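You operate a simulated robot arm through the tools that you are given. There is no shell and no other tool. Be economical: measure what you need, move in short steps, check, and stop when the job is done.

You are at the controls of a simulated robot arm. One attempt, no reset.

Task
Fetch the job card labelled "oval" and stand it on the green tray. Then fetch the felt pad from the top of the desk and set it in the inside of the single blue crate. Then fetch the white polish bar from the top of the desk and stand it in the inside of the lined blue crate by the cream machine. Then open the mixer lid. The order counts. Set down upright: job card, polish bar.

Only the result counts: the job must be done as asked and must still hold three seconds after the hand-in. Knocking over, shifting, dropping, spilling or breaking anything else fails it. A push-on lid holds only when it is set on centred and level and pressed home; a screw cap is set on level and turned clockwise until tight.

Robot
A 7-joint arm with a fingered hand on a trunk, on a base that drives. Base frame: it is fixed to the floor where the robot stands at the start and does not move with it; the origin is under the middle of the robot, x ahead of it, y to its left, z up; the surface under the hand at the start is at about z = 820. Units: mm, degrees, N and s.
With the tool pointing down near the work surface it reaches from about 360 to 720 mm from the robot's upright axis, wherever it stands. Its first joint turns from -69.0 to 172.0 degrees. Places, roughly: felt pad (6x6x3 cm) [-600, 4700, 800]; green tray [-1250, 4750, 750]; inside of the lined blue crate by the cream machin [-2500, 1700, 1000]; inside of the single blue crate [-900, 300, 300]; mixer lid [-5100, -8400, 1000]; polish bar [-1500, 4750, 750]. Payload 3.4 kg.
The TCP is the grasp point between the finger pads, 25 mm short of the fingertips. In the tool frame z runs along the fingers and y along their closing line. Largest opening 88 mm; the body of the gripper starts 29 mm behind the TCP. The gripper is a hand of 4 fingers: y runs from the thumb to the fingers, the wrist lies at [-13, -97, -162] in the tool frame.
Orientation is that of the tool frame in the base frame, as a unit quaternion [w, x, y, z]. With the fingers straight down and the wrist toward the robot, the tool's x, y and z point along [0, 1, 0], [1, 0, 0] and [0, 0, -1] of the base frame.

Tools
- The arm moves only by the tool play_rows. Its argument "steps" is a list of rows, each a list of 6 numbers: the shift along the tool's x, y, z in mm, then the turn, a rotation vector about the tool's x, y, z in degrees. In form: [[tx, ty, tz, ax, ay, az], ...]. A call has 1 to 12 rows; each row is the pose to reach, as a shift and turn from the pose commanded when the call began, along the tool's axes at that moment. Rows are played at 5 a second. More than 50 mm and 8.6 degrees between two rows, and nothing of the call is played. A pose out of reach is approached as far as the arm can. The call stops where the force on the tool passes 40 N (or 10 N more than at its start, if that is more) or the arm is blocked; 0.2 s more then pass. In this call time passes only in rows, and 0.2 s behind the last. The reply holds the time, the measured pose of the TCP, the force on the tool along the base axes, the opening and the grip force, in the units named above and with some noise, with the torque about the TCP (base axes, N m) and any sound that the robot's microphone picked up.
- Cameras (640 x 400 px; columns grow to the right, rows downward): "scene" is now at [139.7, -11.4, 1323.2]; the picture's right is [-0.11, -0.99, 0.00], its down [-0.57, 0.06, -0.82] and it looks along [0.82, -0.09, -0.57] (base axes); focal length 254 px, centre (320, 200). "wrist" rides on the gripper at [64, -83, -98] in the tool frame; the picture's right is [-0.62, 0.37, -0.69], its down [-0.71, -0.63, 0.30] and it looks along [-0.32, 0.68, 0.65] (tool axes); focal length 265 px, centre (320, 200). There is no depth. A picture from a camera that has moved, and an enlarged one, comes with that camera's place and axes in the base frame and with its lens.
- capture(camera): a new picture of that camera. No time passes.
- move_column(by): slides the trunk up (or, below 0, down) by that many mm; the arm and the scene camera ride with it, the base frame stays. It gives what a move gives, with no picture.
- roll_base(legs): drives the robot by 1 to 6 legs, each [ahead, left, turn to the left] in mm, mm and degrees, along the robot's own axes; the way and the turn of a leg run together, so that a leg with both is an arc; at most 1500 mm and 180 degrees a leg. The arm and the cameras ride along, it lands a little off, and it stops where it bumps. It gives what a move gives.
- curl_fingers(index, middle, ring, thumb_bend, thumb_turn): sets how far each is bent, from 0 (flat) to 1 (curled in); at 0.3 the hand is open as for a grip, at 0.7 the pads meet at the TCP. One left out holds its place. A second passes; each finger stops where it meets its share of the squeeze, and holds until it gets a number again. It is the only way to open and close the hand. It gives what a move gives, with no picture; readings hold the bend of each and the force on the fingers (four entries, about 0 where the hand has none), thumb and palm. thumb_turn goes from beside the hand (0) to across from the fingers (1), as for a grip.
- aim_head(pan, tilt): turns the head with the scene camera to pan (to the left, within 86 degrees either way) and tilt (down, from -29 to 69), counted from straight ahead of the robot. It gives what a move gives.
- inspect(camera, box): a new picture of the part [left, top, right, bottom] of that camera's present view, enlarged. No time passes.
- finish_job(): hands the job in; it is judged then, once.

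Go step by step. Nothing tells you exact positions but the pictures and the camera data: compare them with the known pose of the tool, close in by small moves and look again before you grip or let go. The budget is 165 turns and 128 pictures, counting those below and the enlarged ones. Unless the task says otherwise, let go and move clear before handing in, and close with one line.

The tools are called after "Call:" as a command line: name --pt "numbers of a row" for each row, then --argument value for the rest, lists and objects as JSON in quotes. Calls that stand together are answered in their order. play_rows: Moves the arm, as the interface text tells. Its arguments: {"type":"object","properties":{"steps":{"type":"array","items":{"type":"array","items":{"type":"number"}}}},"required":["steps"]} The other tools are called the same way: move_column (by) slides the trunk up or down; curl_fingers (index, middle, ring, thumb_bend, thumb_turn) moves the fingers one by one; roll_base (legs) drives the base; aim_head (pan, tilt) turns the head that bears the scene camera; capture (camera) takes a picture; inspect (camera, box) takes an enlarged picture of a part of a camera's view; finish_job () hands the job in.

At the start:

```text
time_s: 0.0
eef_pos: [457.1, 8.7, 1150.1]
orientation: [0.0, 0.707, 0.707, 0.0]
force: [0.1, 0.4, 0.6]
torque: [0.0, -0.02, -0.02]
opening: 87.6
gripper_force: 0.1
shape: jaw
bend: [0.3, 0.3, 0.3, 0.3, 0.98]
finger forces: [0.0, 0.1, 0.0, 0.1, 0.0, 0.0]
trunk travel left (down, up): [-625.0, 215.0]
robot x, y, heading: [-0.2, -1.8, 0.1]
head pan, tilt: [-6.5, 34.8]
```

scene: 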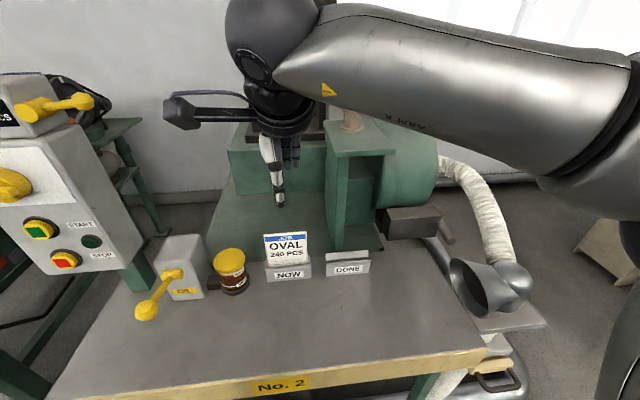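
wrist: 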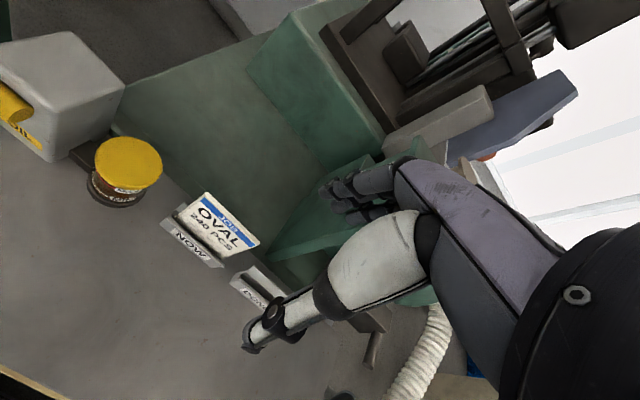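

I see the OVAL card standing in the NOW holder just in front of the hand, roughly at x 580, y 20, z 830–915. I'll look closer before approaching.

Call:
inspect --camera "scene" --box '[200, 200, 400, 325]'

Call:
inspect --camera "wrist" --box '[140, 160, 340, 285]'

```text
3.20 times, centred on (300, 262) of scene
camera zoom: at [139.7, -11.4, 1323.2], right [-0.11, -0.99, 0.0], down [-0.57, 0.06, -0.82], along [0.82, -0.09, -0.57], focal length 814 px, centre (384, 0)
```

zoom: 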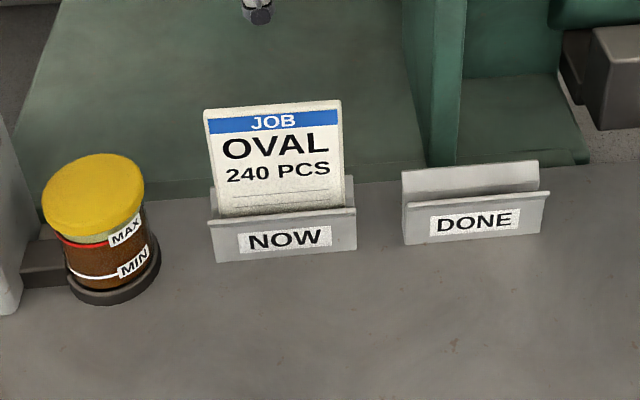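

```text
3.20 times, centred on (240, 222) of wrist
camera zoom: at [375.1, 73.8, 1248.9], right [0.37, -0.62, 0.69], down [-0.63, -0.71, -0.3], along [0.68, -0.32, -0.65], focal length 849 px, centre (576, 128)
```

zoom: 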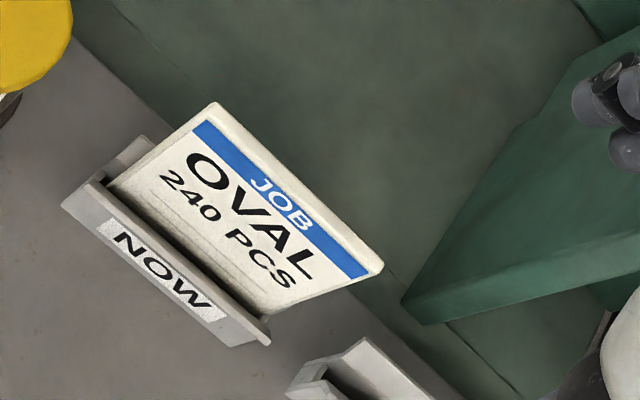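

The card's top edge comes out at about x 535, y −25..60, z 973, with the thumb side toward the robot. I'll move above it and measure again.

Call:
play_rows --pt "5 25 20 0 0 0" --pt "9 50 40 0 0 0" --pt "9 78 60 0 0 0" --pt "9 78 90 0 0 0"

Call:
capture --camera "wrist"

Call:
inspect --camera "scene" --box '[200, 120, 400, 245]'

```text
time_s: 1.0
eef_pos: [534.3, 21.1, 1061.3]
orientation: [-0.001, 0.707, 0.707, 0.001]
force: [-0.9, -0.8, -0.2]
torque: [0.0, 0.01, 0.01]
opening: 87.7
gripper_force: 0.0
shape: jaw
bend: [0.3, 0.3, 0.3, 0.3, 0.98]
finger forces: [0.1, 0.0, 0.1, 0.1, 0.1, 0.0]
trunk travel left (down, up): [-625.0, 215.0]
robot x, y, heading: [1.5, -2.0, -0.1]
head pan, tilt: [-6.5, 34.8]
```

```text
123 pictures are left
camera wrist: at [452.2, 83.6, 1160.2], right [0.37, -0.62, 0.69], down [-0.63, -0.71, -0.31], along [0.68, -0.32, -0.65], focal length 265 px, centre (320, 200)
```

wrist: 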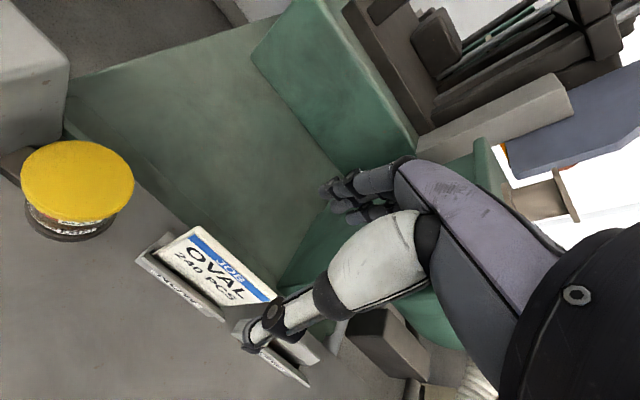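

```text
3.20 times, centred on (300, 182) of scene
camera zoom: at [139.5, -11.8, 1323.2], right [-0.11, -0.99, 0.0], down [-0.57, 0.06, -0.82], along [0.82, -0.09, -0.57], focal length 814 px, centre (384, 256)
```

zoom: 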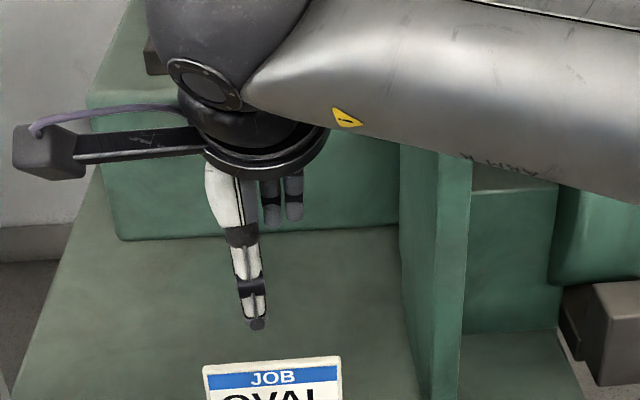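

Second triangulation agrees: top edge at x≈532, z≈974. I'll descend so the pads straddle the card's top ~35 mm.

Call:
play_rows --pt "-1 -2 30 0 0 0" --pt "-1 -2 60 0 0 0" --pt "-1 -2 85 0 0 0" --pt "-1 -2 103 0 0 0"

Call:
capture --camera "wrist"

Call:
inspect --camera "scene" --box '[200, 160, 400, 285]'

```text
time_s: 2.0
eef_pos: [533.2, 19.4, 957.6]
orientation: [0.0, 0.707, 0.707, 0.001]
force: [-0.1, -0.5, 0.5]
torque: [0.01, -0.03, 0.02]
opening: 87.8
gripper_force: 0.1
shape: jaw
bend: [0.3, 0.3, 0.3, 0.3, 0.98]
finger forces: [0.0, 0.0, 0.1, 0.0, 0.0, 0.1]
trunk travel left (down, up): [-625.0, 215.0]
robot x, y, heading: [-1.5, 3.1, 0.1]
head pan, tilt: [-6.5, 34.8]
```

```text
121 pictures are left
camera wrist: at [450.3, 83.4, 1056.5], right [0.37, -0.62, 0.69], down [-0.63, -0.71, -0.3], along [0.68, -0.32, -0.65], focal length 265 px, centre (320, 200)
```

wrist: 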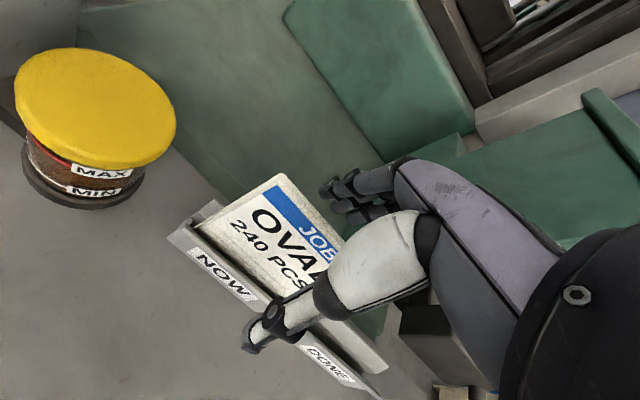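

```text
3.20 times, centred on (300, 222) of scene
camera zoom: at [139.9, -11.3, 1323.2], right [-0.11, -0.99, 0.0], down [-0.57, 0.06, -0.82], along [0.82, -0.09, -0.57], focal length 814 px, centre (384, 128)
```

zoom: 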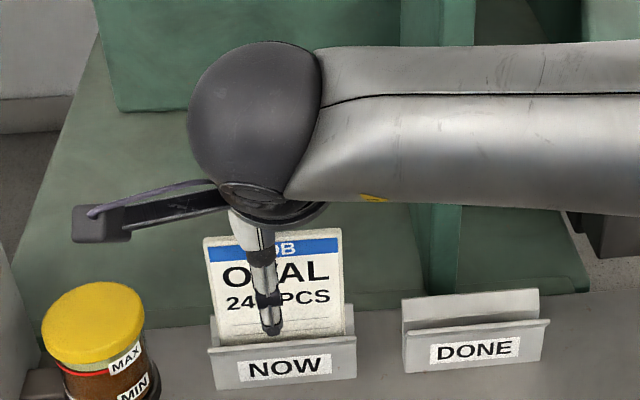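

The thumb is in front and the fingers are behind the card. Closing now.

Call:
curl_fingers --index 0.7 --middle 0.7 --ring 0.7 --thumb_bend 0.7

Call:
capture --camera "wrist"

```text
time_s: 3.0
eef_pos: [533.0, 19.3, 958.0]
orientation: [0.0, 0.707, 0.707, 0.0]
force: [-0.5, -0.2, 0.6]
torque: [0.0, 0.0, 0.04]
opening: 2.3
gripper_force: 2.0
shape: fingers
bend: [0.69, 0.69, 0.69, 0.68, 0.97]
finger forces: [0.7, 0.7, 0.3, 0.0, 1.6, 0.0]
trunk travel left (down, up): [-625.0, 215.0]
robot x, y, heading: [0.2, -1.7, 0.1]
head pan, tilt: [-6.5, 34.8]
```

```text
119 pictures are left
camera wrist: at [450.3, 83.4, 1056.7], right [0.37, -0.62, 0.69], down [-0.63, -0.71, -0.3], along [0.68, -0.32, -0.65], focal length 265 px, centre (320, 200)
```

wrist: 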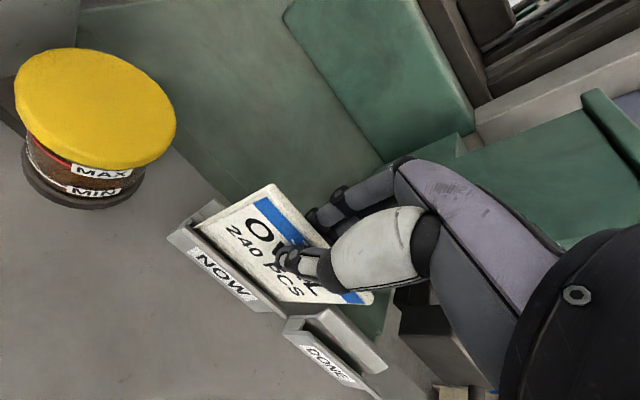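

The card is gripped lightly (2 N). I'll squeeze a bit more before lifting.

Call:
curl_fingers --index 0.8 --middle 0.8 --ring 0.8 --thumb_bend 0.8

Call:
play_rows --pt "0 0 -10 0 0 0" --pt "0 0 -20 0 0 0" --pt "0 0 -40 0 0 0"

Call:
capture --camera "wrist"

Call:
capture --camera "scene"

```text
time_s: 4.0
eef_pos: [533.2, 18.7, 957.6]
orientation: [-0.001, 0.707, 0.707, 0.001]
force: [7.8, 0.2, 0.5]
torque: [0.01, 0.02, 0.38]
opening: 0.9
gripper_force: 20.3
shape: fingers
bend: [0.78, 0.78, 0.78, 0.68, 0.97]
finger forces: [6.9, 8.0, 9.5, 0.1, 16.4, 0.1]
trunk travel left (down, up): [-625.0, 215.0]
robot x, y, heading: [-0.8, 0.5, -0.0]
head pan, tilt: [-6.5, 34.8]
```

```text
time_s: 4.8
eef_pos: [532.6, 19.3, 999.5]
orientation: [0.0, 0.707, 0.707, 0.001]
force: [-1.0, 0.4, 0.9]
torque: [0.01, 0.11, 0.14]
opening: 1.9
gripper_force: 16.5
shape: fingers
bend: [0.79, 0.79, 0.79, 0.66, 0.96]
finger forces: [8.5, 4.5, 3.4, 0.0, 17.2, 0.1]
trunk travel left (down, up): [-625.0, 215.0]
robot x, y, heading: [-0.6, -0.7, 0.1]
head pan, tilt: [-6.5, 34.8]
```

```text
118 pictures are left
camera wrist: at [449.3, 82.5, 1097.9], right [0.37, -0.62, 0.69], down [-0.63, -0.71, -0.31], along [0.68, -0.32, -0.65], focal length 265 px, centre (320, 200)
```

wrist: 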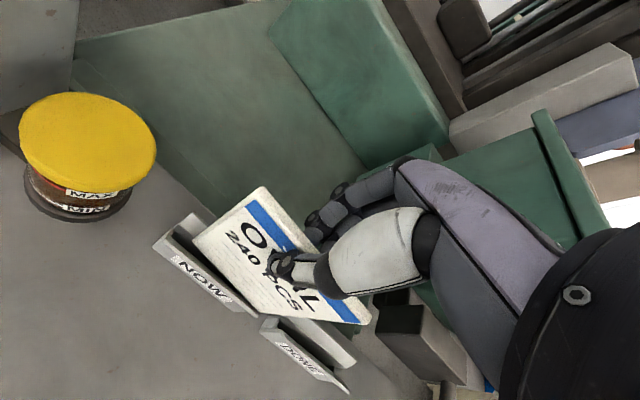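

```text
117 pictures are left
camera scene: at [138.3, -11.4, 1323.4], right [-0.11, -0.99, 0.0], down [-0.57, 0.06, -0.82], along [0.82, -0.09, -0.57], focal length 254 px, centre (320, 200)
```

scene: 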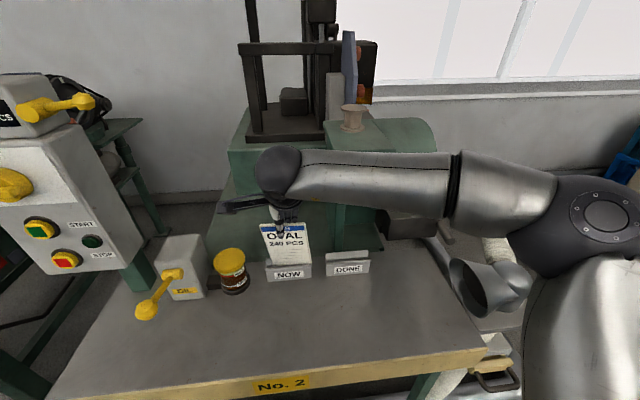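

The card rises with the hand. Lift it clear of the holder and check its tilt.

Call:
play_rows --pt "0 0 -30 0 0 0" --pt "0 0 -60 0 0 0" --pt "0 0 -100 0 0 0" --pt "0 0 -140 0 0 0"

Call:
capture --camera "wrist"

Call:
inspect --camera "scene" --box '[200, 150, 400, 275]'

```text
time_s: 5.8
eef_pos: [533.3, 18.2, 1136.3]
orientation: [0.0, 0.707, 0.708, 0.0]
force: [0.4, 0.0, 0.3]
torque: [-0.01, 0.03, 0.02]
opening: 2.0
gripper_force: 14.6
shape: fingers
bend: [0.79, 0.79, 0.8, 0.67, 0.95]
finger forces: [11.7, 3.0, 0.0, 0.0, 14.8, 0.0]
trunk travel left (down, up): [-625.0, 215.0]
robot x, y, heading: [-1.6, -0.1, -0.4]
head pan, tilt: [-6.5, 34.8]
```

```text
116 pictures are left
camera wrist: at [451.5, 82.7, 1236.8], right [0.37, -0.62, 0.69], down [-0.63, -0.71, -0.3], along [0.68, -0.32, -0.65], focal length 265 px, centre (320, 200)
```

wrist: 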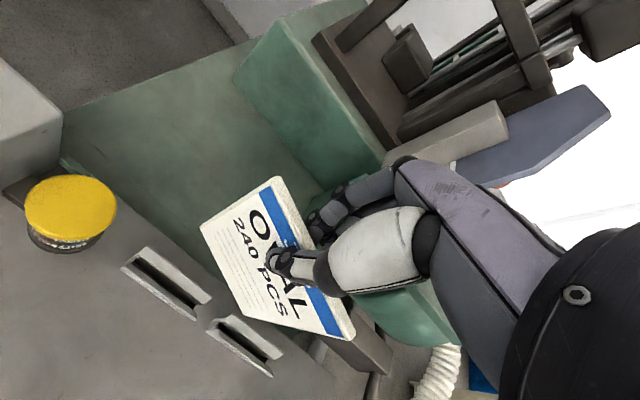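

```text
3.20 times, centred on (300, 212) of scene
camera zoom: at [139.6, -10.9, 1323.2], right [-0.11, -0.99, 0.0], down [-0.57, 0.06, -0.82], along [0.82, -0.09, -0.57], focal length 814 px, centre (384, 160)
```

zoom: 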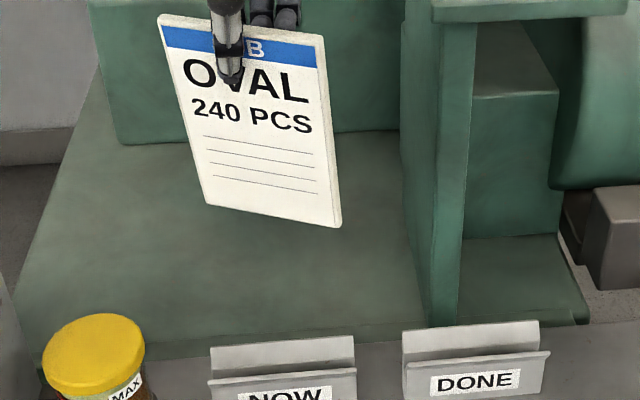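

The card is held (about 88 × 133 mm, yawed ~18°, leaning ~6°). Now I survey the room toward the left, where the desk should be.

Call:
aim_head --pan 86 --tilt 15

Call:
capture --camera "scene"

```text
time_s: 7.5
eef_pos: [533.1, 18.4, 1137.2]
orientation: [0.001, 0.708, 0.707, 0.0]
force: [0.0, 0.4, -1.1]
torque: [0.01, -0.02, -0.01]
opening: 1.6
gripper_force: 15.2
shape: fingers
bend: [0.79, 0.79, 0.8, 0.67, 0.95]
finger forces: [11.7, 3.0, 0.1, 0.2, 14.9, 0.0]
trunk travel left (down, up): [-625.0, 215.0]
robot x, y, heading: [-0.6, 0.9, 0.1]
head pan, tilt: [85.9, 15.0]
```

```text
114 pictures are left
camera scene: at [58.9, 91.7, 1354.9], right [1.0, -0.07, 0.0], down [-0.02, -0.26, -0.97], along [0.07, 0.96, -0.26], focal length 254 px, centre (320, 200)
```

scene: 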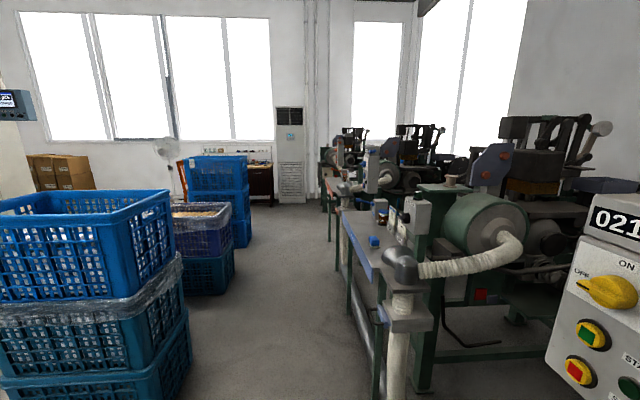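

The aisle between the machines (x≳300) and crate stacks (x≲−610) leads to the desk. I'll retract and raise the hand, back up slightly, and turn left 90°.

Call:
play_rows --pt "0 -25 -20 0 0 0" --pt "0 -50 -40 0 0 0" --pt "0 -75 -60 0 0 0" --pt "0 -95 -60 0 0 0" --pt "0 -115 -60 0 0 0"

Call:
roll_base --legs '[[-120, 0, 0], [0, 0, 90]]'

Call:
aim_head --pan 0 --tilt 20

Call:
capture --camera "scene"

```text
time_s: 8.7
eef_pos: [418.0, 17.5, 1197.9]
orientation: [0.0, 0.707, 0.707, 0.0]
force: [0.0, -0.4, -0.7]
torque: [-0.01, 0.03, 0.01]
opening: 1.9
gripper_force: 14.7
shape: fingers
bend: [0.79, 0.79, 0.8, 0.67, 0.94]
finger forces: [11.9, 2.9, 0.0, 0.0, 14.8, 0.1]
trunk travel left (down, up): [-625.0, 215.0]
robot x, y, heading: [1.2, -2.0, 0.1]
head pan, tilt: [85.9, 15.0]
```

```text
time_s: 13.7
eef_pos: [-128.9, 419.1, 1196.4]
orientation: [0.001, 0.012, 1.0, 0.0]
force: [-0.6, 0.4, -0.5]
torque: [-0.02, -0.01, -0.07]
opening: 1.7
gripper_force: 14.3
shape: fingers
bend: [0.79, 0.79, 0.8, 0.67, 0.94]
finger forces: [11.8, 2.5, 0.0, 0.1, 14.5, 0.1]
trunk travel left (down, up): [-625.0, 215.0]
robot x, y, heading: [-121.5, -1.3, 88.8]
head pan, tilt: [85.9, 15.0]
```

```text
time_s: 15.3
eef_pos: [-128.4, 418.8, 1197.5]
orientation: [0.0, 0.012, 1.0, 0.0]
force: [0.2, -0.2, 0.0]
torque: [-0.05, -0.04, 0.0]
opening: 1.7
gripper_force: 14.9
shape: fingers
bend: [0.79, 0.79, 0.8, 0.67, 0.94]
finger forces: [11.8, 2.6, 0.1, 0.0, 14.5, 0.0]
trunk travel left (down, up): [-625.0, 215.0]
robot x, y, heading: [-119.0, -0.7, 88.7]
head pan, tilt: [0.0, 20.0]
```

```text
113 pictures are left
camera scene: at [-114.6, 141.8, 1346.8], right [1.0, -0.02, 0.0], down [-0.01, -0.34, -0.94], along [0.02, 0.94, -0.34], focal length 254 px, centre (320, 200)
```

scene: 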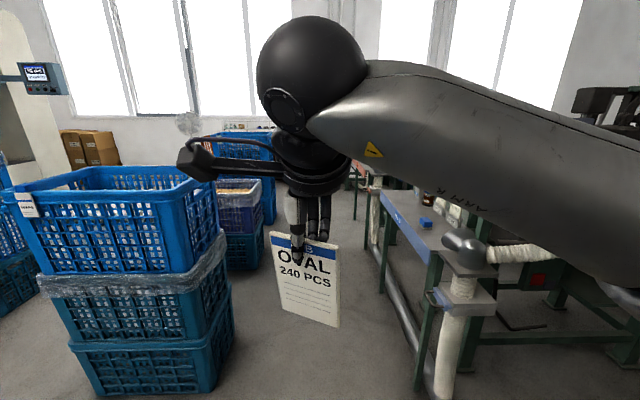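

Clear aisle ahead. I'll shift slightly left, straighten and drive forward 1.4 m, then 1.2 m more.

Call:
roll_base --legs '[[0, 50, 1.3], [1400, 0, 0], [1100, 0, 0]]'

Call:
capture --camera "scene"

```text
time_s: 28.1
eef_pos: [-225.0, 2941.7, 1197.2]
orientation: [0.0, -0.017, 1.0, 0.0]
force: [-0.3, -0.3, -0.8]
torque: [0.0, 0.0, 0.03]
opening: 1.5
gripper_force: 13.9
shape: fingers
bend: [0.79, 0.79, 0.8, 0.67, 0.94]
finger forces: [11.9, 2.7, 0.1, 0.0, 14.5, 0.0]
trunk travel left (down, up): [-625.0, 215.0]
robot x, y, heading: [-195.0, 2520.1, 91.6]
head pan, tilt: [0.0, 20.0]
```

```text
112 pictures are left
camera scene: at [-196.0, 2666.3, 1346.7], right [1.0, 0.03, 0.0], down [0.01, -0.34, -0.94], along [-0.03, 0.94, -0.34], focal length 254 px, centre (320, 200)
```

scene: 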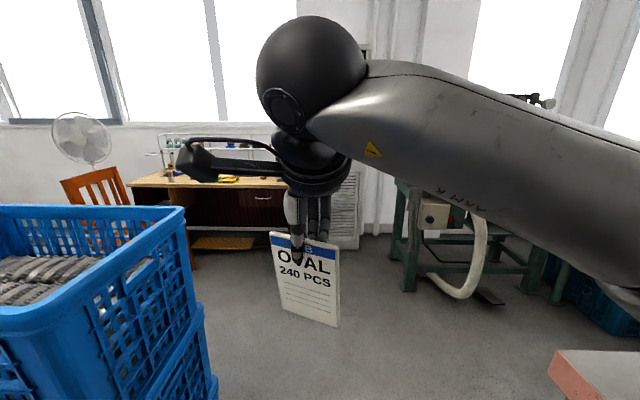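

Desk is ahead-left with an orange chair to its left. I'll drive another 1.0 m past the crate stack and look left.

Call:
roll_base --legs '[[1050, 0, -1.6]]'

Call:
aim_head --pan 40 --tilt 25

Call:
capture --camera "scene"

```text
time_s: 33.6
eef_pos: [-218.4, 3999.8, 1197.5]
orientation: [0.0, 0.005, 1.0, 0.0]
force: [-0.5, -0.4, -0.3]
torque: [-0.01, -0.03, 0.02]
opening: 1.7
gripper_force: 14.1
shape: fingers
bend: [0.79, 0.79, 0.8, 0.67, 0.94]
finger forces: [11.8, 2.7, 0.0, 0.0, 14.4, 0.0]
trunk travel left (down, up): [-625.0, 215.0]
robot x, y, heading: [-204.1, 3578.2, 89.2]
head pan, tilt: [0.0, 20.0]
```

```text
time_s: 34.6
eef_pos: [-218.9, 3999.5, 1196.9]
orientation: [-0.001, 0.006, 1.0, 0.0]
force: [-0.4, -0.6, 0.3]
torque: [-0.02, 0.03, -0.03]
opening: 1.1
gripper_force: 14.7
shape: fingers
bend: [0.79, 0.79, 0.8, 0.67, 0.94]
finger forces: [11.9, 2.7, 0.1, 0.1, 14.4, 0.0]
trunk travel left (down, up): [-625.0, 215.0]
robot x, y, heading: [-202.9, 3585.8, 89.3]
head pan, tilt: [40.0, 25.0]
```

```text
111 pictures are left
camera scene: at [-260.5, 3700.8, 1338.7], right [0.77, 0.63, 0.0], down [0.27, -0.33, -0.91], along [-0.57, 0.7, -0.42], focal length 254 px, centre (320, 200)
```

scene: 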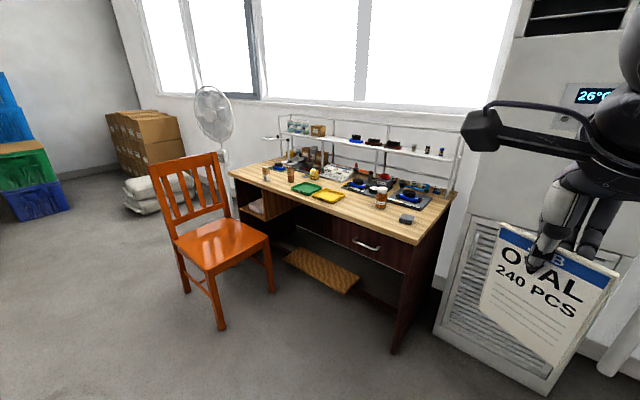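

Call:
inspect --camera "scene" --box '[220, 100, 480, 262]'

```text
2.46 times, centred on (350, 181) of scene
camera zoom: at [-260.5, 3700.8, 1338.7], right [0.77, 0.63, 0.0], down [0.27, -0.33, -0.91], along [-0.57, 0.7, -0.42], focal length 626 px, centre (246, 247)
```

zoom: 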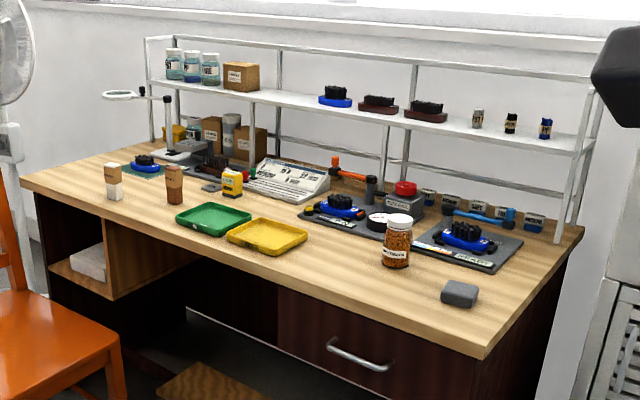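

Desk mapped: top z≈755, front edge y≈4600, green tray ≈(−1215, 4744), white bar ≈(−1529, 4698), felt pad ≈(−609, 4777); chair occupies x<−1370. I'll position the base in front of the tray, staying right of the chair.

Call:
roll_base --legs '[[300, 0, 0.7], [0, 880, 0]]'

Call:
aim_head --pan 15 --tilt 35

Call:
capture --camera "scene"

```text
time_s: 40.9
eef_pos: [-1096.3, 4294.1, 1196.8]
orientation: [0.0, -0.006, 1.0, 0.0]
force: [0.2, 0.0, -0.7]
torque: [0.02, -0.02, -0.01]
opening: 1.6
gripper_force: 14.4
shape: fingers
bend: [0.79, 0.79, 0.8, 0.67, 0.94]
finger forces: [11.9, 2.7, 0.0, 0.0, 14.5, 0.1]
trunk travel left (down, up): [-625.0, 215.0]
robot x, y, heading: [-1074.2, 3874.9, 90.6]
head pan, tilt: [40.0, 25.0]
```

```text
time_s: 41.8
eef_pos: [-1096.6, 4294.4, 1197.6]
orientation: [0.0, -0.006, 1.0, 0.0]
force: [0.6, 0.4, 0.3]
torque: [0.0, 0.04, -0.02]
opening: 1.4
gripper_force: 14.3
shape: fingers
bend: [0.79, 0.79, 0.8, 0.67, 0.94]
finger forces: [11.8, 2.7, 0.1, 0.0, 14.5, 0.0]
trunk travel left (down, up): [-625.0, 215.0]
robot x, y, heading: [-1074.8, 3877.7, 90.7]
head pan, tilt: [15.0, 35.0]
```

```text
109 pictures are left
camera scene: at [-1096.0, 4009.1, 1322.9], right [0.96, 0.27, 0.0], down [0.16, -0.55, -0.82], along [-0.22, 0.79, -0.57], focal length 254 px, centre (320, 200)
```

scene: 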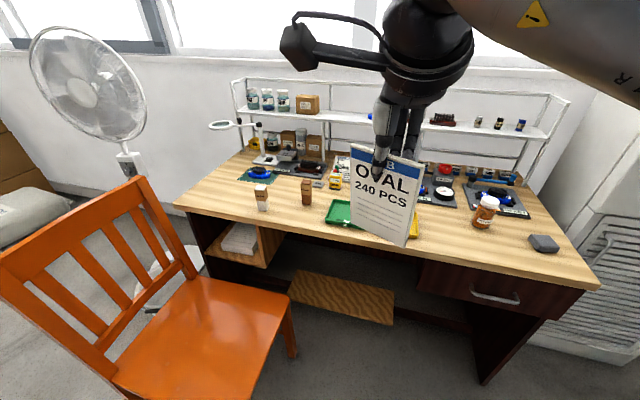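

Tray is ahead-left. Move in to about (−1010, 4190), keeping clear of the chair.

Call:
roll_base --legs '[[0, -60, -0.6], [310, 0, 0]]'

Call:
aim_head --pan 20 --tilt 45

Call:
capture --camera "scene"

Call:
capture --camera "wrist"

```text
time_s: 44.5
eef_pos: [-1032.8, 4602.3, 1196.2]
orientation: [0.0, -0.002, 1.0, 0.0]
force: [0.3, -0.2, -0.5]
torque: [0.0, 0.02, 0.0]
opening: 1.7
gripper_force: 14.7
shape: fingers
bend: [0.79, 0.79, 0.8, 0.67, 0.94]
finger forces: [11.8, 2.6, 0.0, 0.0, 14.6, 0.0]
trunk travel left (down, up): [-625.0, 215.0]
robot x, y, heading: [-1016.6, 4182.8, 90.2]
head pan, tilt: [15.0, 35.0]
```

```text
time_s: 45.2
eef_pos: [-1032.4, 4601.2, 1196.6]
orientation: [0.0, -0.001, 1.0, 0.0]
force: [-0.3, 0.7, -0.8]
torque: [0.02, 0.01, 0.04]
opening: 1.3
gripper_force: 14.2
shape: fingers
bend: [0.79, 0.79, 0.8, 0.67, 0.94]
finger forces: [11.8, 2.7, 0.1, 0.0, 14.5, 0.0]
trunk travel left (down, up): [-625.0, 215.0]
robot x, y, heading: [-1018.0, 4183.5, 90.1]
head pan, tilt: [20.0, 45.0]
```

```text
108 pictures are left
camera scene: at [-1039.5, 4308.4, 1308.1], right [0.94, 0.34, 0.0], down [0.24, -0.66, -0.71], along [-0.24, 0.66, -0.71], focal length 254 px, centre (320, 200)
```

scene: 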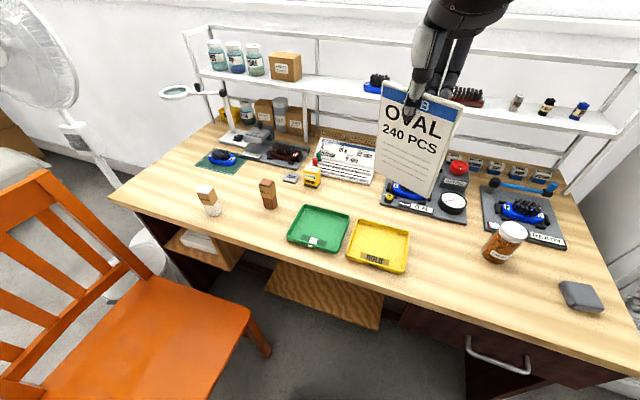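

```text
107 pictures are left
camera wrist: at [-1095.1, 4518.3, 1296.3], right [0.62, 0.37, 0.69], down [0.72, -0.63, -0.3], along [0.32, 0.68, -0.65], focal length 265 px, centre (320, 200)
```

wrist: 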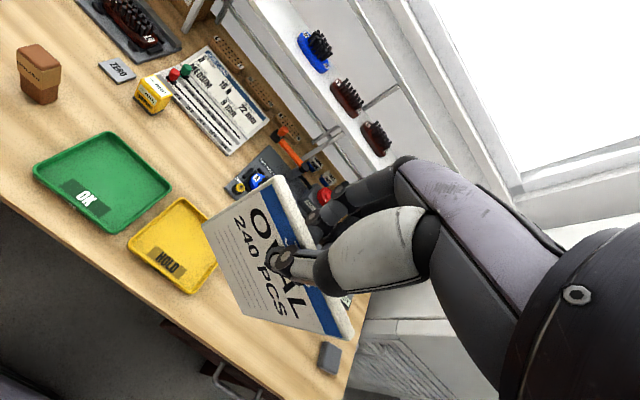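

Green tray: x −1262…−1130, y 4656…4794, rim z≈750. Now measure the held card precisely to correct its lean.

Call:
inspect --camera "scene" --box '[350, 70, 486, 206]'

Call:
inspect --camera "wrist" --box '[190, 165, 380, 355]'

```text
2.94 times, centred on (418, 138) of scene
camera zoom: at [-1039.5, 4308.4, 1308.1], right [0.94, 0.34, 0.0], down [0.24, -0.66, -0.71], along [-0.24, 0.66, -0.71], focal length 748 px, centre (32, 382)
```

zoom: 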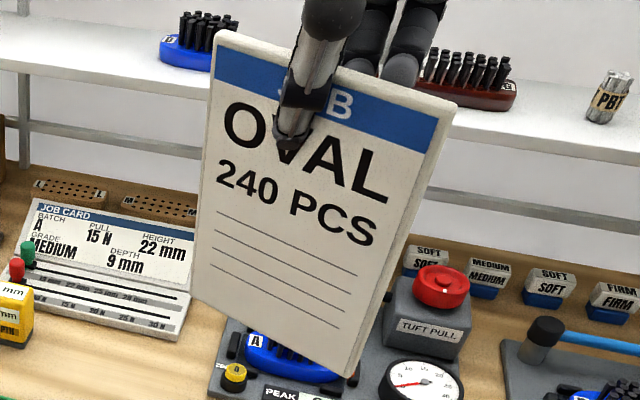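

```text
2.11 times, centred on (285, 260) of wrist
camera zoom: at [-1095.1, 4518.3, 1296.3], right [0.62, 0.37, 0.69], down [0.72, -0.63, -0.3], along [0.32, 0.68, -0.65], focal length 559 px, centre (394, 74)
```

zoom: 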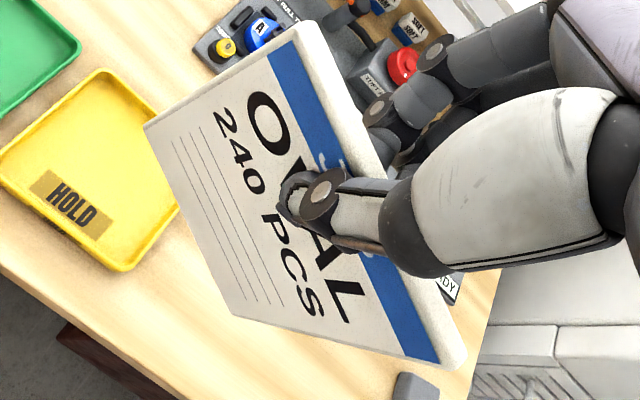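

Card yaw ≈26°, leaning ~8–10° toward the robot. I'll turn the hand ~43° so the card is edge-on to the head camera (best for judging lean) while carrying it over the tray.

Call:
play_rows --pt "25 15 0 0 0 7" --pt "55 30 10 0 0 14" --pt "85 50 20 0 0 21" --pt "115 75 30 0 0 28" --pt "140 100 40 0 0 35" --pt "164 122 50 0 0 43"

Call:
capture --camera "scene"

Call:
capture --camera "wrist"

```text
time_s: 46.8
eef_pos: [-1109.5, 4699.9, 1151.7]
orientation: [-0.017, 0.364, 0.931, -0.017]
force: [-0.6, -0.4, -0.1]
torque: [-0.04, 0.01, -0.01]
opening: 1.1
gripper_force: 14.5
shape: fingers
bend: [0.79, 0.79, 0.8, 0.68, 0.94]
finger forces: [12.2, 2.3, 0.0, 0.1, 14.4, 0.0]
out of reach, approached as far as the arm can: row 5, 6
trunk travel left (down, up): [-625.0, 215.0]
robot x, y, heading: [-1014.7, 4180.9, 90.0]
head pan, tilt: [20.0, 45.0]
stopped in row 6: the arm was blocked; the commanded pose is now the measured one
```

```text
104 pictures are left
camera scene: at [-1039.3, 4309.3, 1308.0], right [0.94, 0.34, 0.0], down [0.24, -0.66, -0.71], along [-0.24, 0.66, -0.71], focal length 254 px, centre (320, 200)
```

scene: 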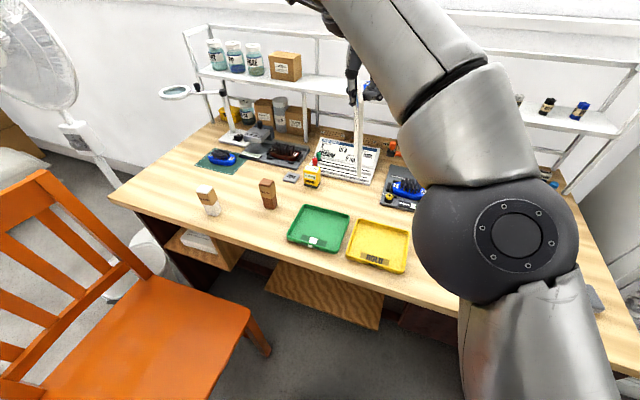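

```text
103 pictures are left
camera wrist: at [-1206.5, 4682.0, 1255.6], right [0.74, -0.14, 0.66], down [0.09, -0.95, -0.29], along [0.67, 0.27, -0.69], focal length 265 px, centre (320, 200)
```

wrist: 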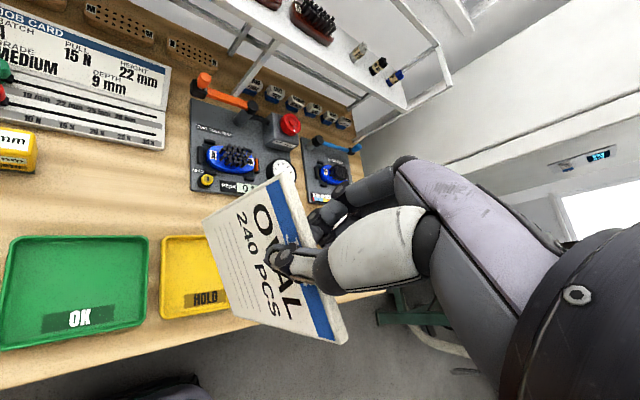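

The card is now nearly edge-on to the head camera; the arm can't go farther left in this pose, but I can measure the card's lean in the tool frame here.

Call:
inspect --camera "scene" --box '[300, 60, 420, 200]'

Call:
inspect --camera "wrist" --box '[190, 165, 380, 355]'

```text
2.86 times, centred on (360, 130) of scene
camera zoom: at [-1039.3, 4309.3, 1308.0], right [0.94, 0.34, 0.0], down [0.24, -0.66, -0.71], along [-0.24, 0.66, -0.71], focal length 726 px, centre (206, 400)
```

zoom: 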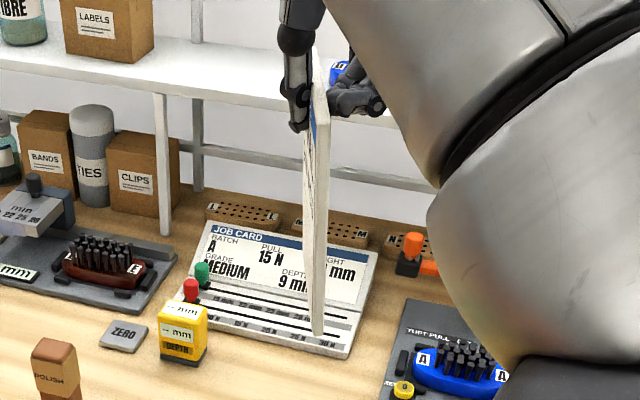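

```text
2.11 times, centred on (285, 260) of wrist
camera zoom: at [-1206.5, 4682.0, 1255.6], right [0.74, -0.14, 0.66], down [0.09, -0.95, -0.29], along [0.67, 0.27, -0.69], focal length 559 px, centre (394, 74)
```

zoom: 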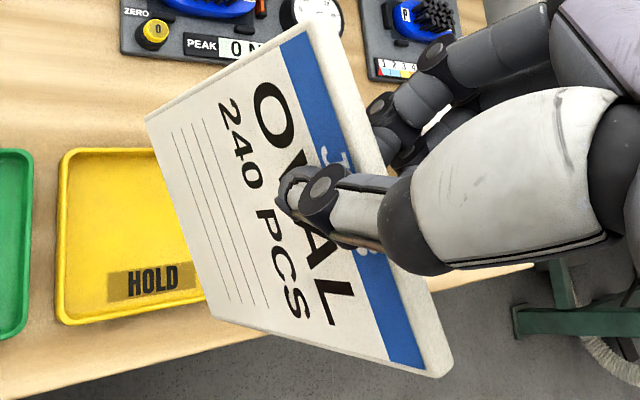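

The edge-on view shows the card leans ≈10° toward the thumb in the tool frame. I'll turn most of the yaw back, move above the tray, then tilt the hand to make the card vertical.

Call:
play_rows --pt "0 0 0 -1 -0.5 -7" --pt "20 -9 0 -2 -1 -14" --pt "40 -18 0 -2.5 -1.1 -21" --pt "62 -27 0 -2.5 -1.1 -28" --pt "82 -36 0 -2.5 -1.1 -28"

```text
time_s: 48.2
eef_pos: [-1136.7, 4723.9, 1163.2]
orientation: [-0.026, 0.152, 0.988, -0.001]
force: [-0.5, -0.4, -0.9]
torque: [0.01, -0.01, 0.01]
opening: 1.4
gripper_force: 14.3
shape: fingers
bend: [0.79, 0.8, 0.8, 0.68, 0.94]
finger forces: [12.3, 2.2, 0.0, 0.0, 14.4, 0.0]
out of reach, approached as far as the arm can: row 4, 5
trunk travel left (down, up): [-625.0, 215.0]
robot x, y, heading: [-1011.7, 4181.4, 90.0]
head pan, tilt: [20.0, 45.0]
stopped in row 5: the arm was blocked; the commanded pose is now the measured one
```

Reach is limited at this height; I'll lower the hand 110 mm relative to the shoulder while levelling, then move left.

Call:
play_rows --pt "0 0 30 0 0 0" --pt "0 0 60 0 0 0" --pt "0 0 90 0 0 0" --pt "0 0 120 0 0 0"

Call:
capture --camera "scene"

```text
time_s: 49.2
eef_pos: [-1147.1, 4722.9, 1042.9]
orientation: [-0.025, 0.148, 0.989, 0.001]
force: [-0.1, -0.2, -0.1]
torque: [-0.01, 0.0, 0.01]
opening: 1.4
gripper_force: 14.2
shape: fingers
bend: [0.79, 0.8, 0.8, 0.68, 0.94]
finger forces: [12.4, 2.2, 0.1, 0.0, 14.5, 0.0]
trunk travel left (down, up): [-625.0, 215.0]
robot x, y, heading: [-1015.2, 4182.3, 89.9]
head pan, tilt: [20.0, 45.0]
```

```text
100 pictures are left
camera scene: at [-1039.7, 4308.9, 1308.1], right [0.94, 0.34, 0.0], down [0.24, -0.66, -0.71], along [-0.24, 0.66, -0.71], focal length 254 px, centre (320, 200)
```

scene: 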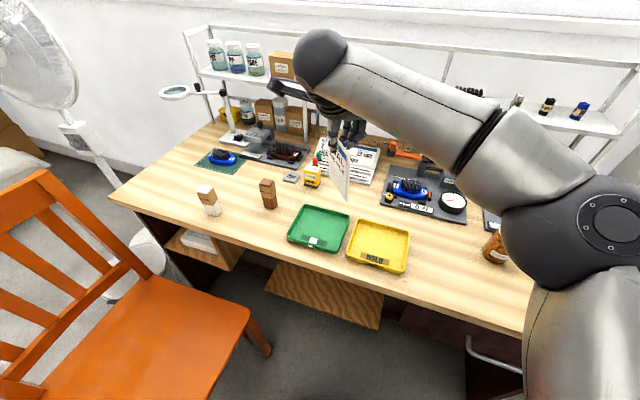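

Free again. Now move over the tray centre and apply the lean correction.

Call:
play_rows --pt "20 -3 0 3 0.6 0" --pt "35 -5 0 6 1.2 0" --pt "47 -7 0 8.7 1.7 0"

Call:
inspect --camera "scene" --box '[220, 100, 440, 290]'

Call:
capture --camera "wrist"

```text
time_s: 50.0
eef_pos: [-1194.3, 4729.0, 1045.4]
orientation: [-0.05, 0.147, 0.985, -0.072]
force: [0.5, 0.5, -0.9]
torque: [0.03, 0.0, 0.01]
opening: 1.4
gripper_force: 14.4
shape: fingers
bend: [0.79, 0.8, 0.8, 0.68, 0.94]
finger forces: [12.3, 2.2, 0.0, 0.1, 14.6, 0.1]
trunk travel left (down, up): [-625.0, 215.0]
robot x, y, heading: [-1011.5, 4183.7, 90.0]
head pan, tilt: [20.0, 45.0]
```

```text
2.11 times, centred on (330, 195) of scene
camera zoom: at [-1040.7, 4308.5, 1308.1], right [0.94, 0.34, 0.0], down [0.24, -0.66, -0.71], along [-0.24, 0.66, -0.71], focal length 535 px, centre (299, 210)
```

zoom: 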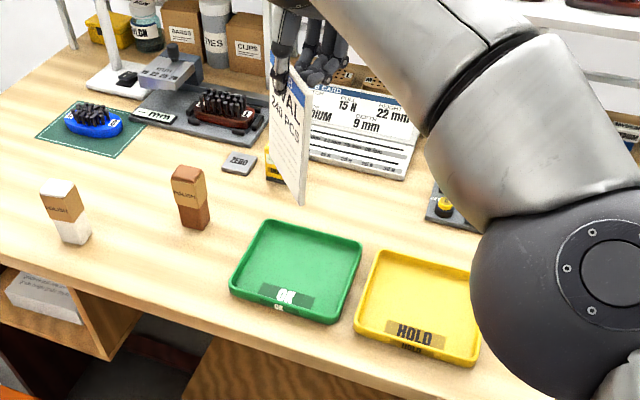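

```text
98 pictures are left
camera wrist: at [-1265.8, 4681.9, 1161.2], right [0.78, 0.25, 0.58], down [0.47, -0.85, -0.26], along [0.42, 0.47, -0.78], focal length 265 px, centre (320, 200)
```

wrist: 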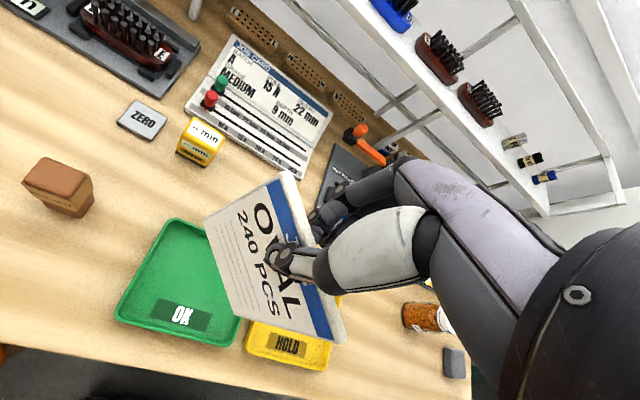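

Call:
inspect --camera "scene" --box '[290, 100, 370, 210]'

Call:
inspect --camera "wrist" --box '[190, 165, 370, 355]'

```text
3.64 times, centred on (330, 155) of scene
camera zoom: at [-1040.7, 4308.5, 1308.1], right [0.94, 0.34, 0.0], down [0.24, -0.66, -0.71], along [-0.24, 0.66, -0.71], focal length 924 px, centre (284, 364)
```

zoom: 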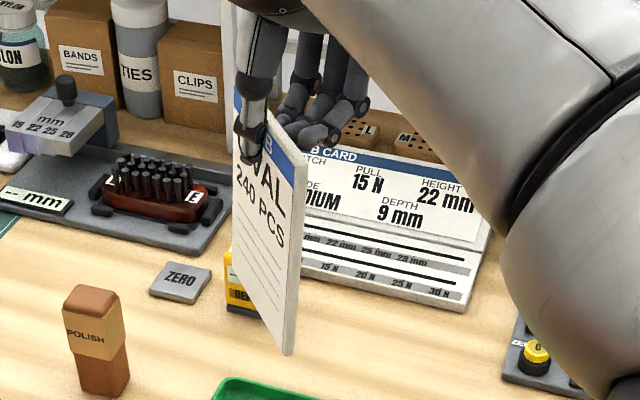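

```text
2.11 times, centred on (280, 260) of wrist
camera zoom: at [-1265.8, 4681.9, 1161.2], right [0.78, 0.25, 0.58], down [0.47, -0.85, -0.26], along [0.42, 0.47, -0.78], focal length 559 px, centre (404, 74)
```

zoom: 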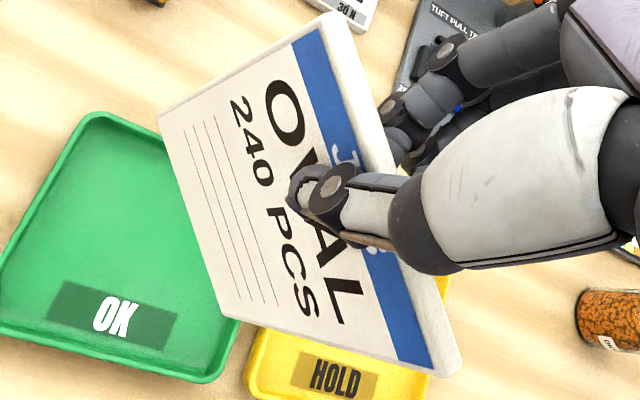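

Remaining error: ~2.6° in-plane and ~1.7° back lean; card bottom ≈ TCP−130. I'll correct this and descend 140 mm toward the tray.

Call:
play_rows --pt "-4 8 36 -0.1 -1 0.1" --pt "-9 15 72 -0.37 -2 0.3" --pt "-13 22 108 -0.37 -3.03 0.45" --pt "-17 28 136 -0.37 -3.03 0.45"

Call:
inspect --camera "scene" --box '[270, 140, 390, 270]'

Call:
inspect --camera "wrist" --box '[150, 165, 370, 370]'

```text
time_s: 51.0
eef_pos: [-1184.6, 4734.2, 904.3]
orientation: [-0.024, 0.148, 0.986, -0.072]
force: [-0.4, 0.1, -0.2]
torque: [-0.01, 0.0, 0.0]
opening: 1.2
gripper_force: 14.8
shape: fingers
bend: [0.79, 0.8, 0.8, 0.68, 0.94]
finger forces: [12.5, 2.2, 0.1, 0.0, 14.6, 0.0]
trunk travel left (down, up): [-625.0, 215.0]
robot x, y, heading: [-1013.7, 4185.9, 90.0]
head pan, tilt: [20.0, 45.0]
```

```text
3.08 times, centred on (330, 205) of scene
camera zoom: at [-1039.5, 4308.8, 1308.1], right [0.94, 0.34, 0.0], down [0.24, -0.66, -0.71], along [-0.24, 0.66, -0.71], focal length 782 px, centre (289, 185)
```

zoom: 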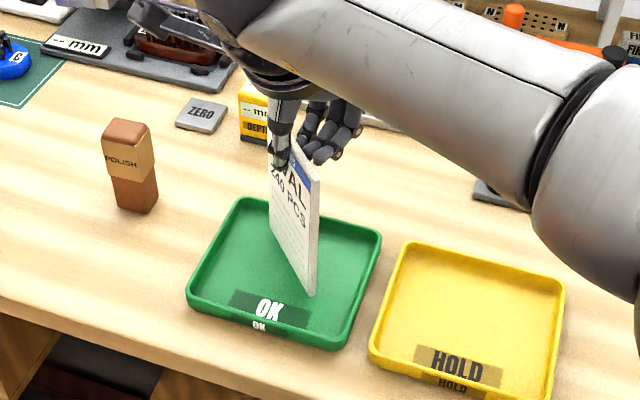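

```text
1.95 times, centred on (260, 268) of wrist
camera zoom: at [-1261.8, 4688.2, 1017.3], right [0.75, 0.26, 0.61], down [0.48, -0.85, -0.22], along [0.46, 0.46, -0.76], focal length 518 px, centre (437, 68)
```

zoom: 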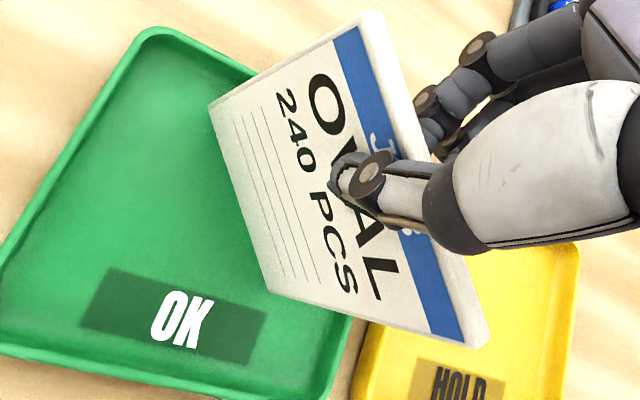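

The card is vertical in this view and over the tray. Descending slowly toward contact.

Call:
play_rows --pt "-0.3 1.8 12 0 0 0" --pt "-0.6 3.6 24 0 0 0"

Call:
play_rows --pt "0 0.3 2 0 0 0" --pt "-0.1 0.6 4 0 0 0"

Call:
inspect --camera "scene" --box '[270, 140, 390, 270]'

```text
time_s: 51.6
eef_pos: [-1183.9, 4733.0, 883.1]
orientation: [-0.025, 0.149, 0.986, -0.071]
force: [1.4, -0.1, 17.4]
torque: [-0.13, 0.15, 0.04]
opening: 2.0
gripper_force: 19.0
shape: fingers
bend: [0.79, 0.8, 0.8, 0.7, 0.92]
finger forces: [16.7, 2.5, 0.1, 0.1, 18.2, 0.1]
trunk travel left (down, up): [-625.0, 215.0]
robot x, y, heading: [-1015.7, 4185.8, 90.0]
head pan, tilt: [20.0, 45.0]
```

```text
time_s: 52.2
eef_pos: [-1185.4, 4731.0, 878.8]
orientation: [-0.024, 0.149, 0.986, -0.071]
force: [0.1, 1.4, 16.7]
torque: [-0.04, 0.12, 0.02]
opening: 2.1
gripper_force: 18.8
shape: fingers
bend: [0.79, 0.8, 0.8, 0.71, 0.92]
finger forces: [16.4, 2.6, 0.0, 0.0, 18.3, 0.1]
trunk travel left (down, up): [-625.0, 215.0]
robot x, y, heading: [-1012.6, 4184.4, 90.3]
head pan, tilt: [20.0, 45.0]
```

```text
3.08 times, centred on (330, 205) of scene
camera zoom: at [-1038.3, 4305.5, 1308.4], right [0.94, 0.34, 0.0], down [0.24, -0.66, -0.71], along [-0.24, 0.67, -0.71], focal length 782 px, centre (289, 185)
```

zoom: 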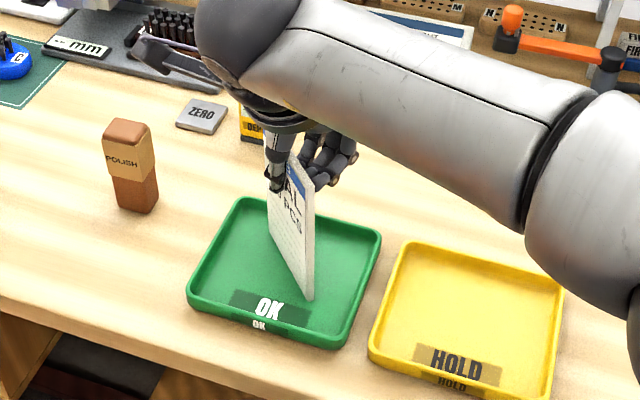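

Contact made (17 N, sliding in the grip). Check lean closely before releasing.

Call:
inspect --camera "scene" --box '[305, 170, 355, 245]'

Call:
inspect --camera "wrist" --box '[150, 165, 370, 370]'

```text
5.33 times, centred on (330, 208) of scene
camera zoom: at [-1038.3, 4305.5, 1308.4], right [0.94, 0.34, 0.0], down [0.24, -0.66, -0.71], along [-0.24, 0.67, -0.71], focal length 1356 px, centre (267, 160)
```

zoom: 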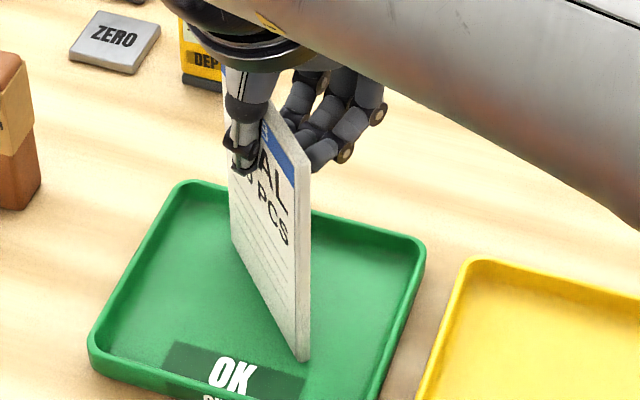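

```text
1.95 times, centred on (260, 268) of wrist
camera zoom: at [-1262.2, 4684.8, 991.2], right [0.75, 0.26, 0.61], down [0.48, -0.85, -0.23], along [0.46, 0.46, -0.76], focal length 518 px, centre (437, 68)
```

zoom: 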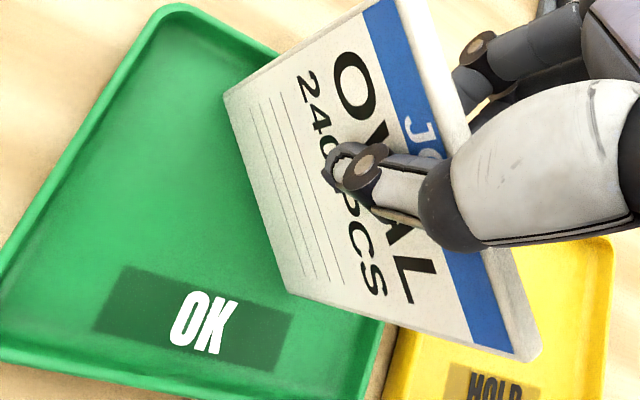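

Lean is about 1° toward the thumb. A 2 mm nudge backward, slight unloading, then soft release in stages.

Call:
play_rows --pt "-1 1.7 -2 0 0 0"

Call:
curl_fingers --index 0.75 --middle 0.75 --ring 0.7

Call:
inspect --camera "scene" --box '[305, 170, 355, 245]'

```text
time_s: 52.6
eef_pos: [-1183.5, 4734.4, 879.6]
orientation: [-0.024, 0.148, 0.986, -0.072]
force: [1.3, -2.1, 8.3]
torque: [-0.11, 0.11, 0.1]
opening: 2.0
gripper_force: 16.0
shape: fingers
bend: [0.79, 0.8, 0.8, 0.71, 0.92]
finger forces: [12.5, 3.2, 0.1, 0.0, 16.0, 0.0]
trunk travel left (down, up): [-625.0, 215.0]
robot x, y, heading: [-1012.7, 4178.7, 90.0]
head pan, tilt: [20.0, 45.0]
```

```text
time_s: 53.6
eef_pos: [-1184.0, 4735.3, 879.5]
orientation: [-0.025, 0.148, 0.986, -0.072]
force: [1.8, -2.2, 6.8]
torque: [0.0, 0.03, 0.05]
opening: 0.1
gripper_force: 11.7
shape: fingers
bend: [0.74, 0.75, 0.7, 0.72, 0.93]
finger forces: [11.1, 0.9, 0.0, 0.0, 12.1, 0.0]
trunk travel left (down, up): [-625.0, 215.0]
robot x, y, heading: [-1013.7, 4183.0, 90.1]
head pan, tilt: [20.0, 45.0]
```

```text
5.33 times, centred on (330, 208) of scene
camera zoom: at [-1038.9, 4306.9, 1308.3], right [0.94, 0.34, 0.0], down [0.24, -0.66, -0.71], along [-0.24, 0.66, -0.71], focal length 1356 px, centre (267, 160)
```

zoom: 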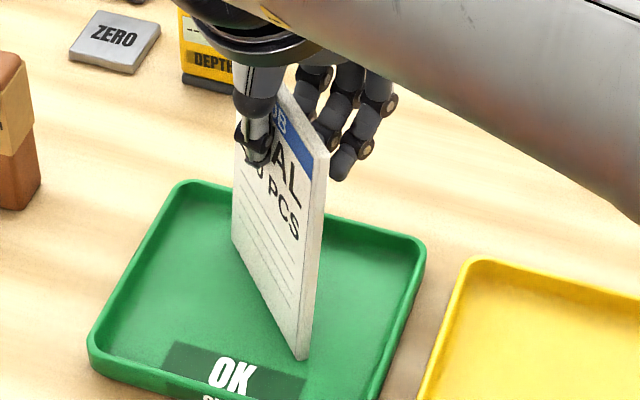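

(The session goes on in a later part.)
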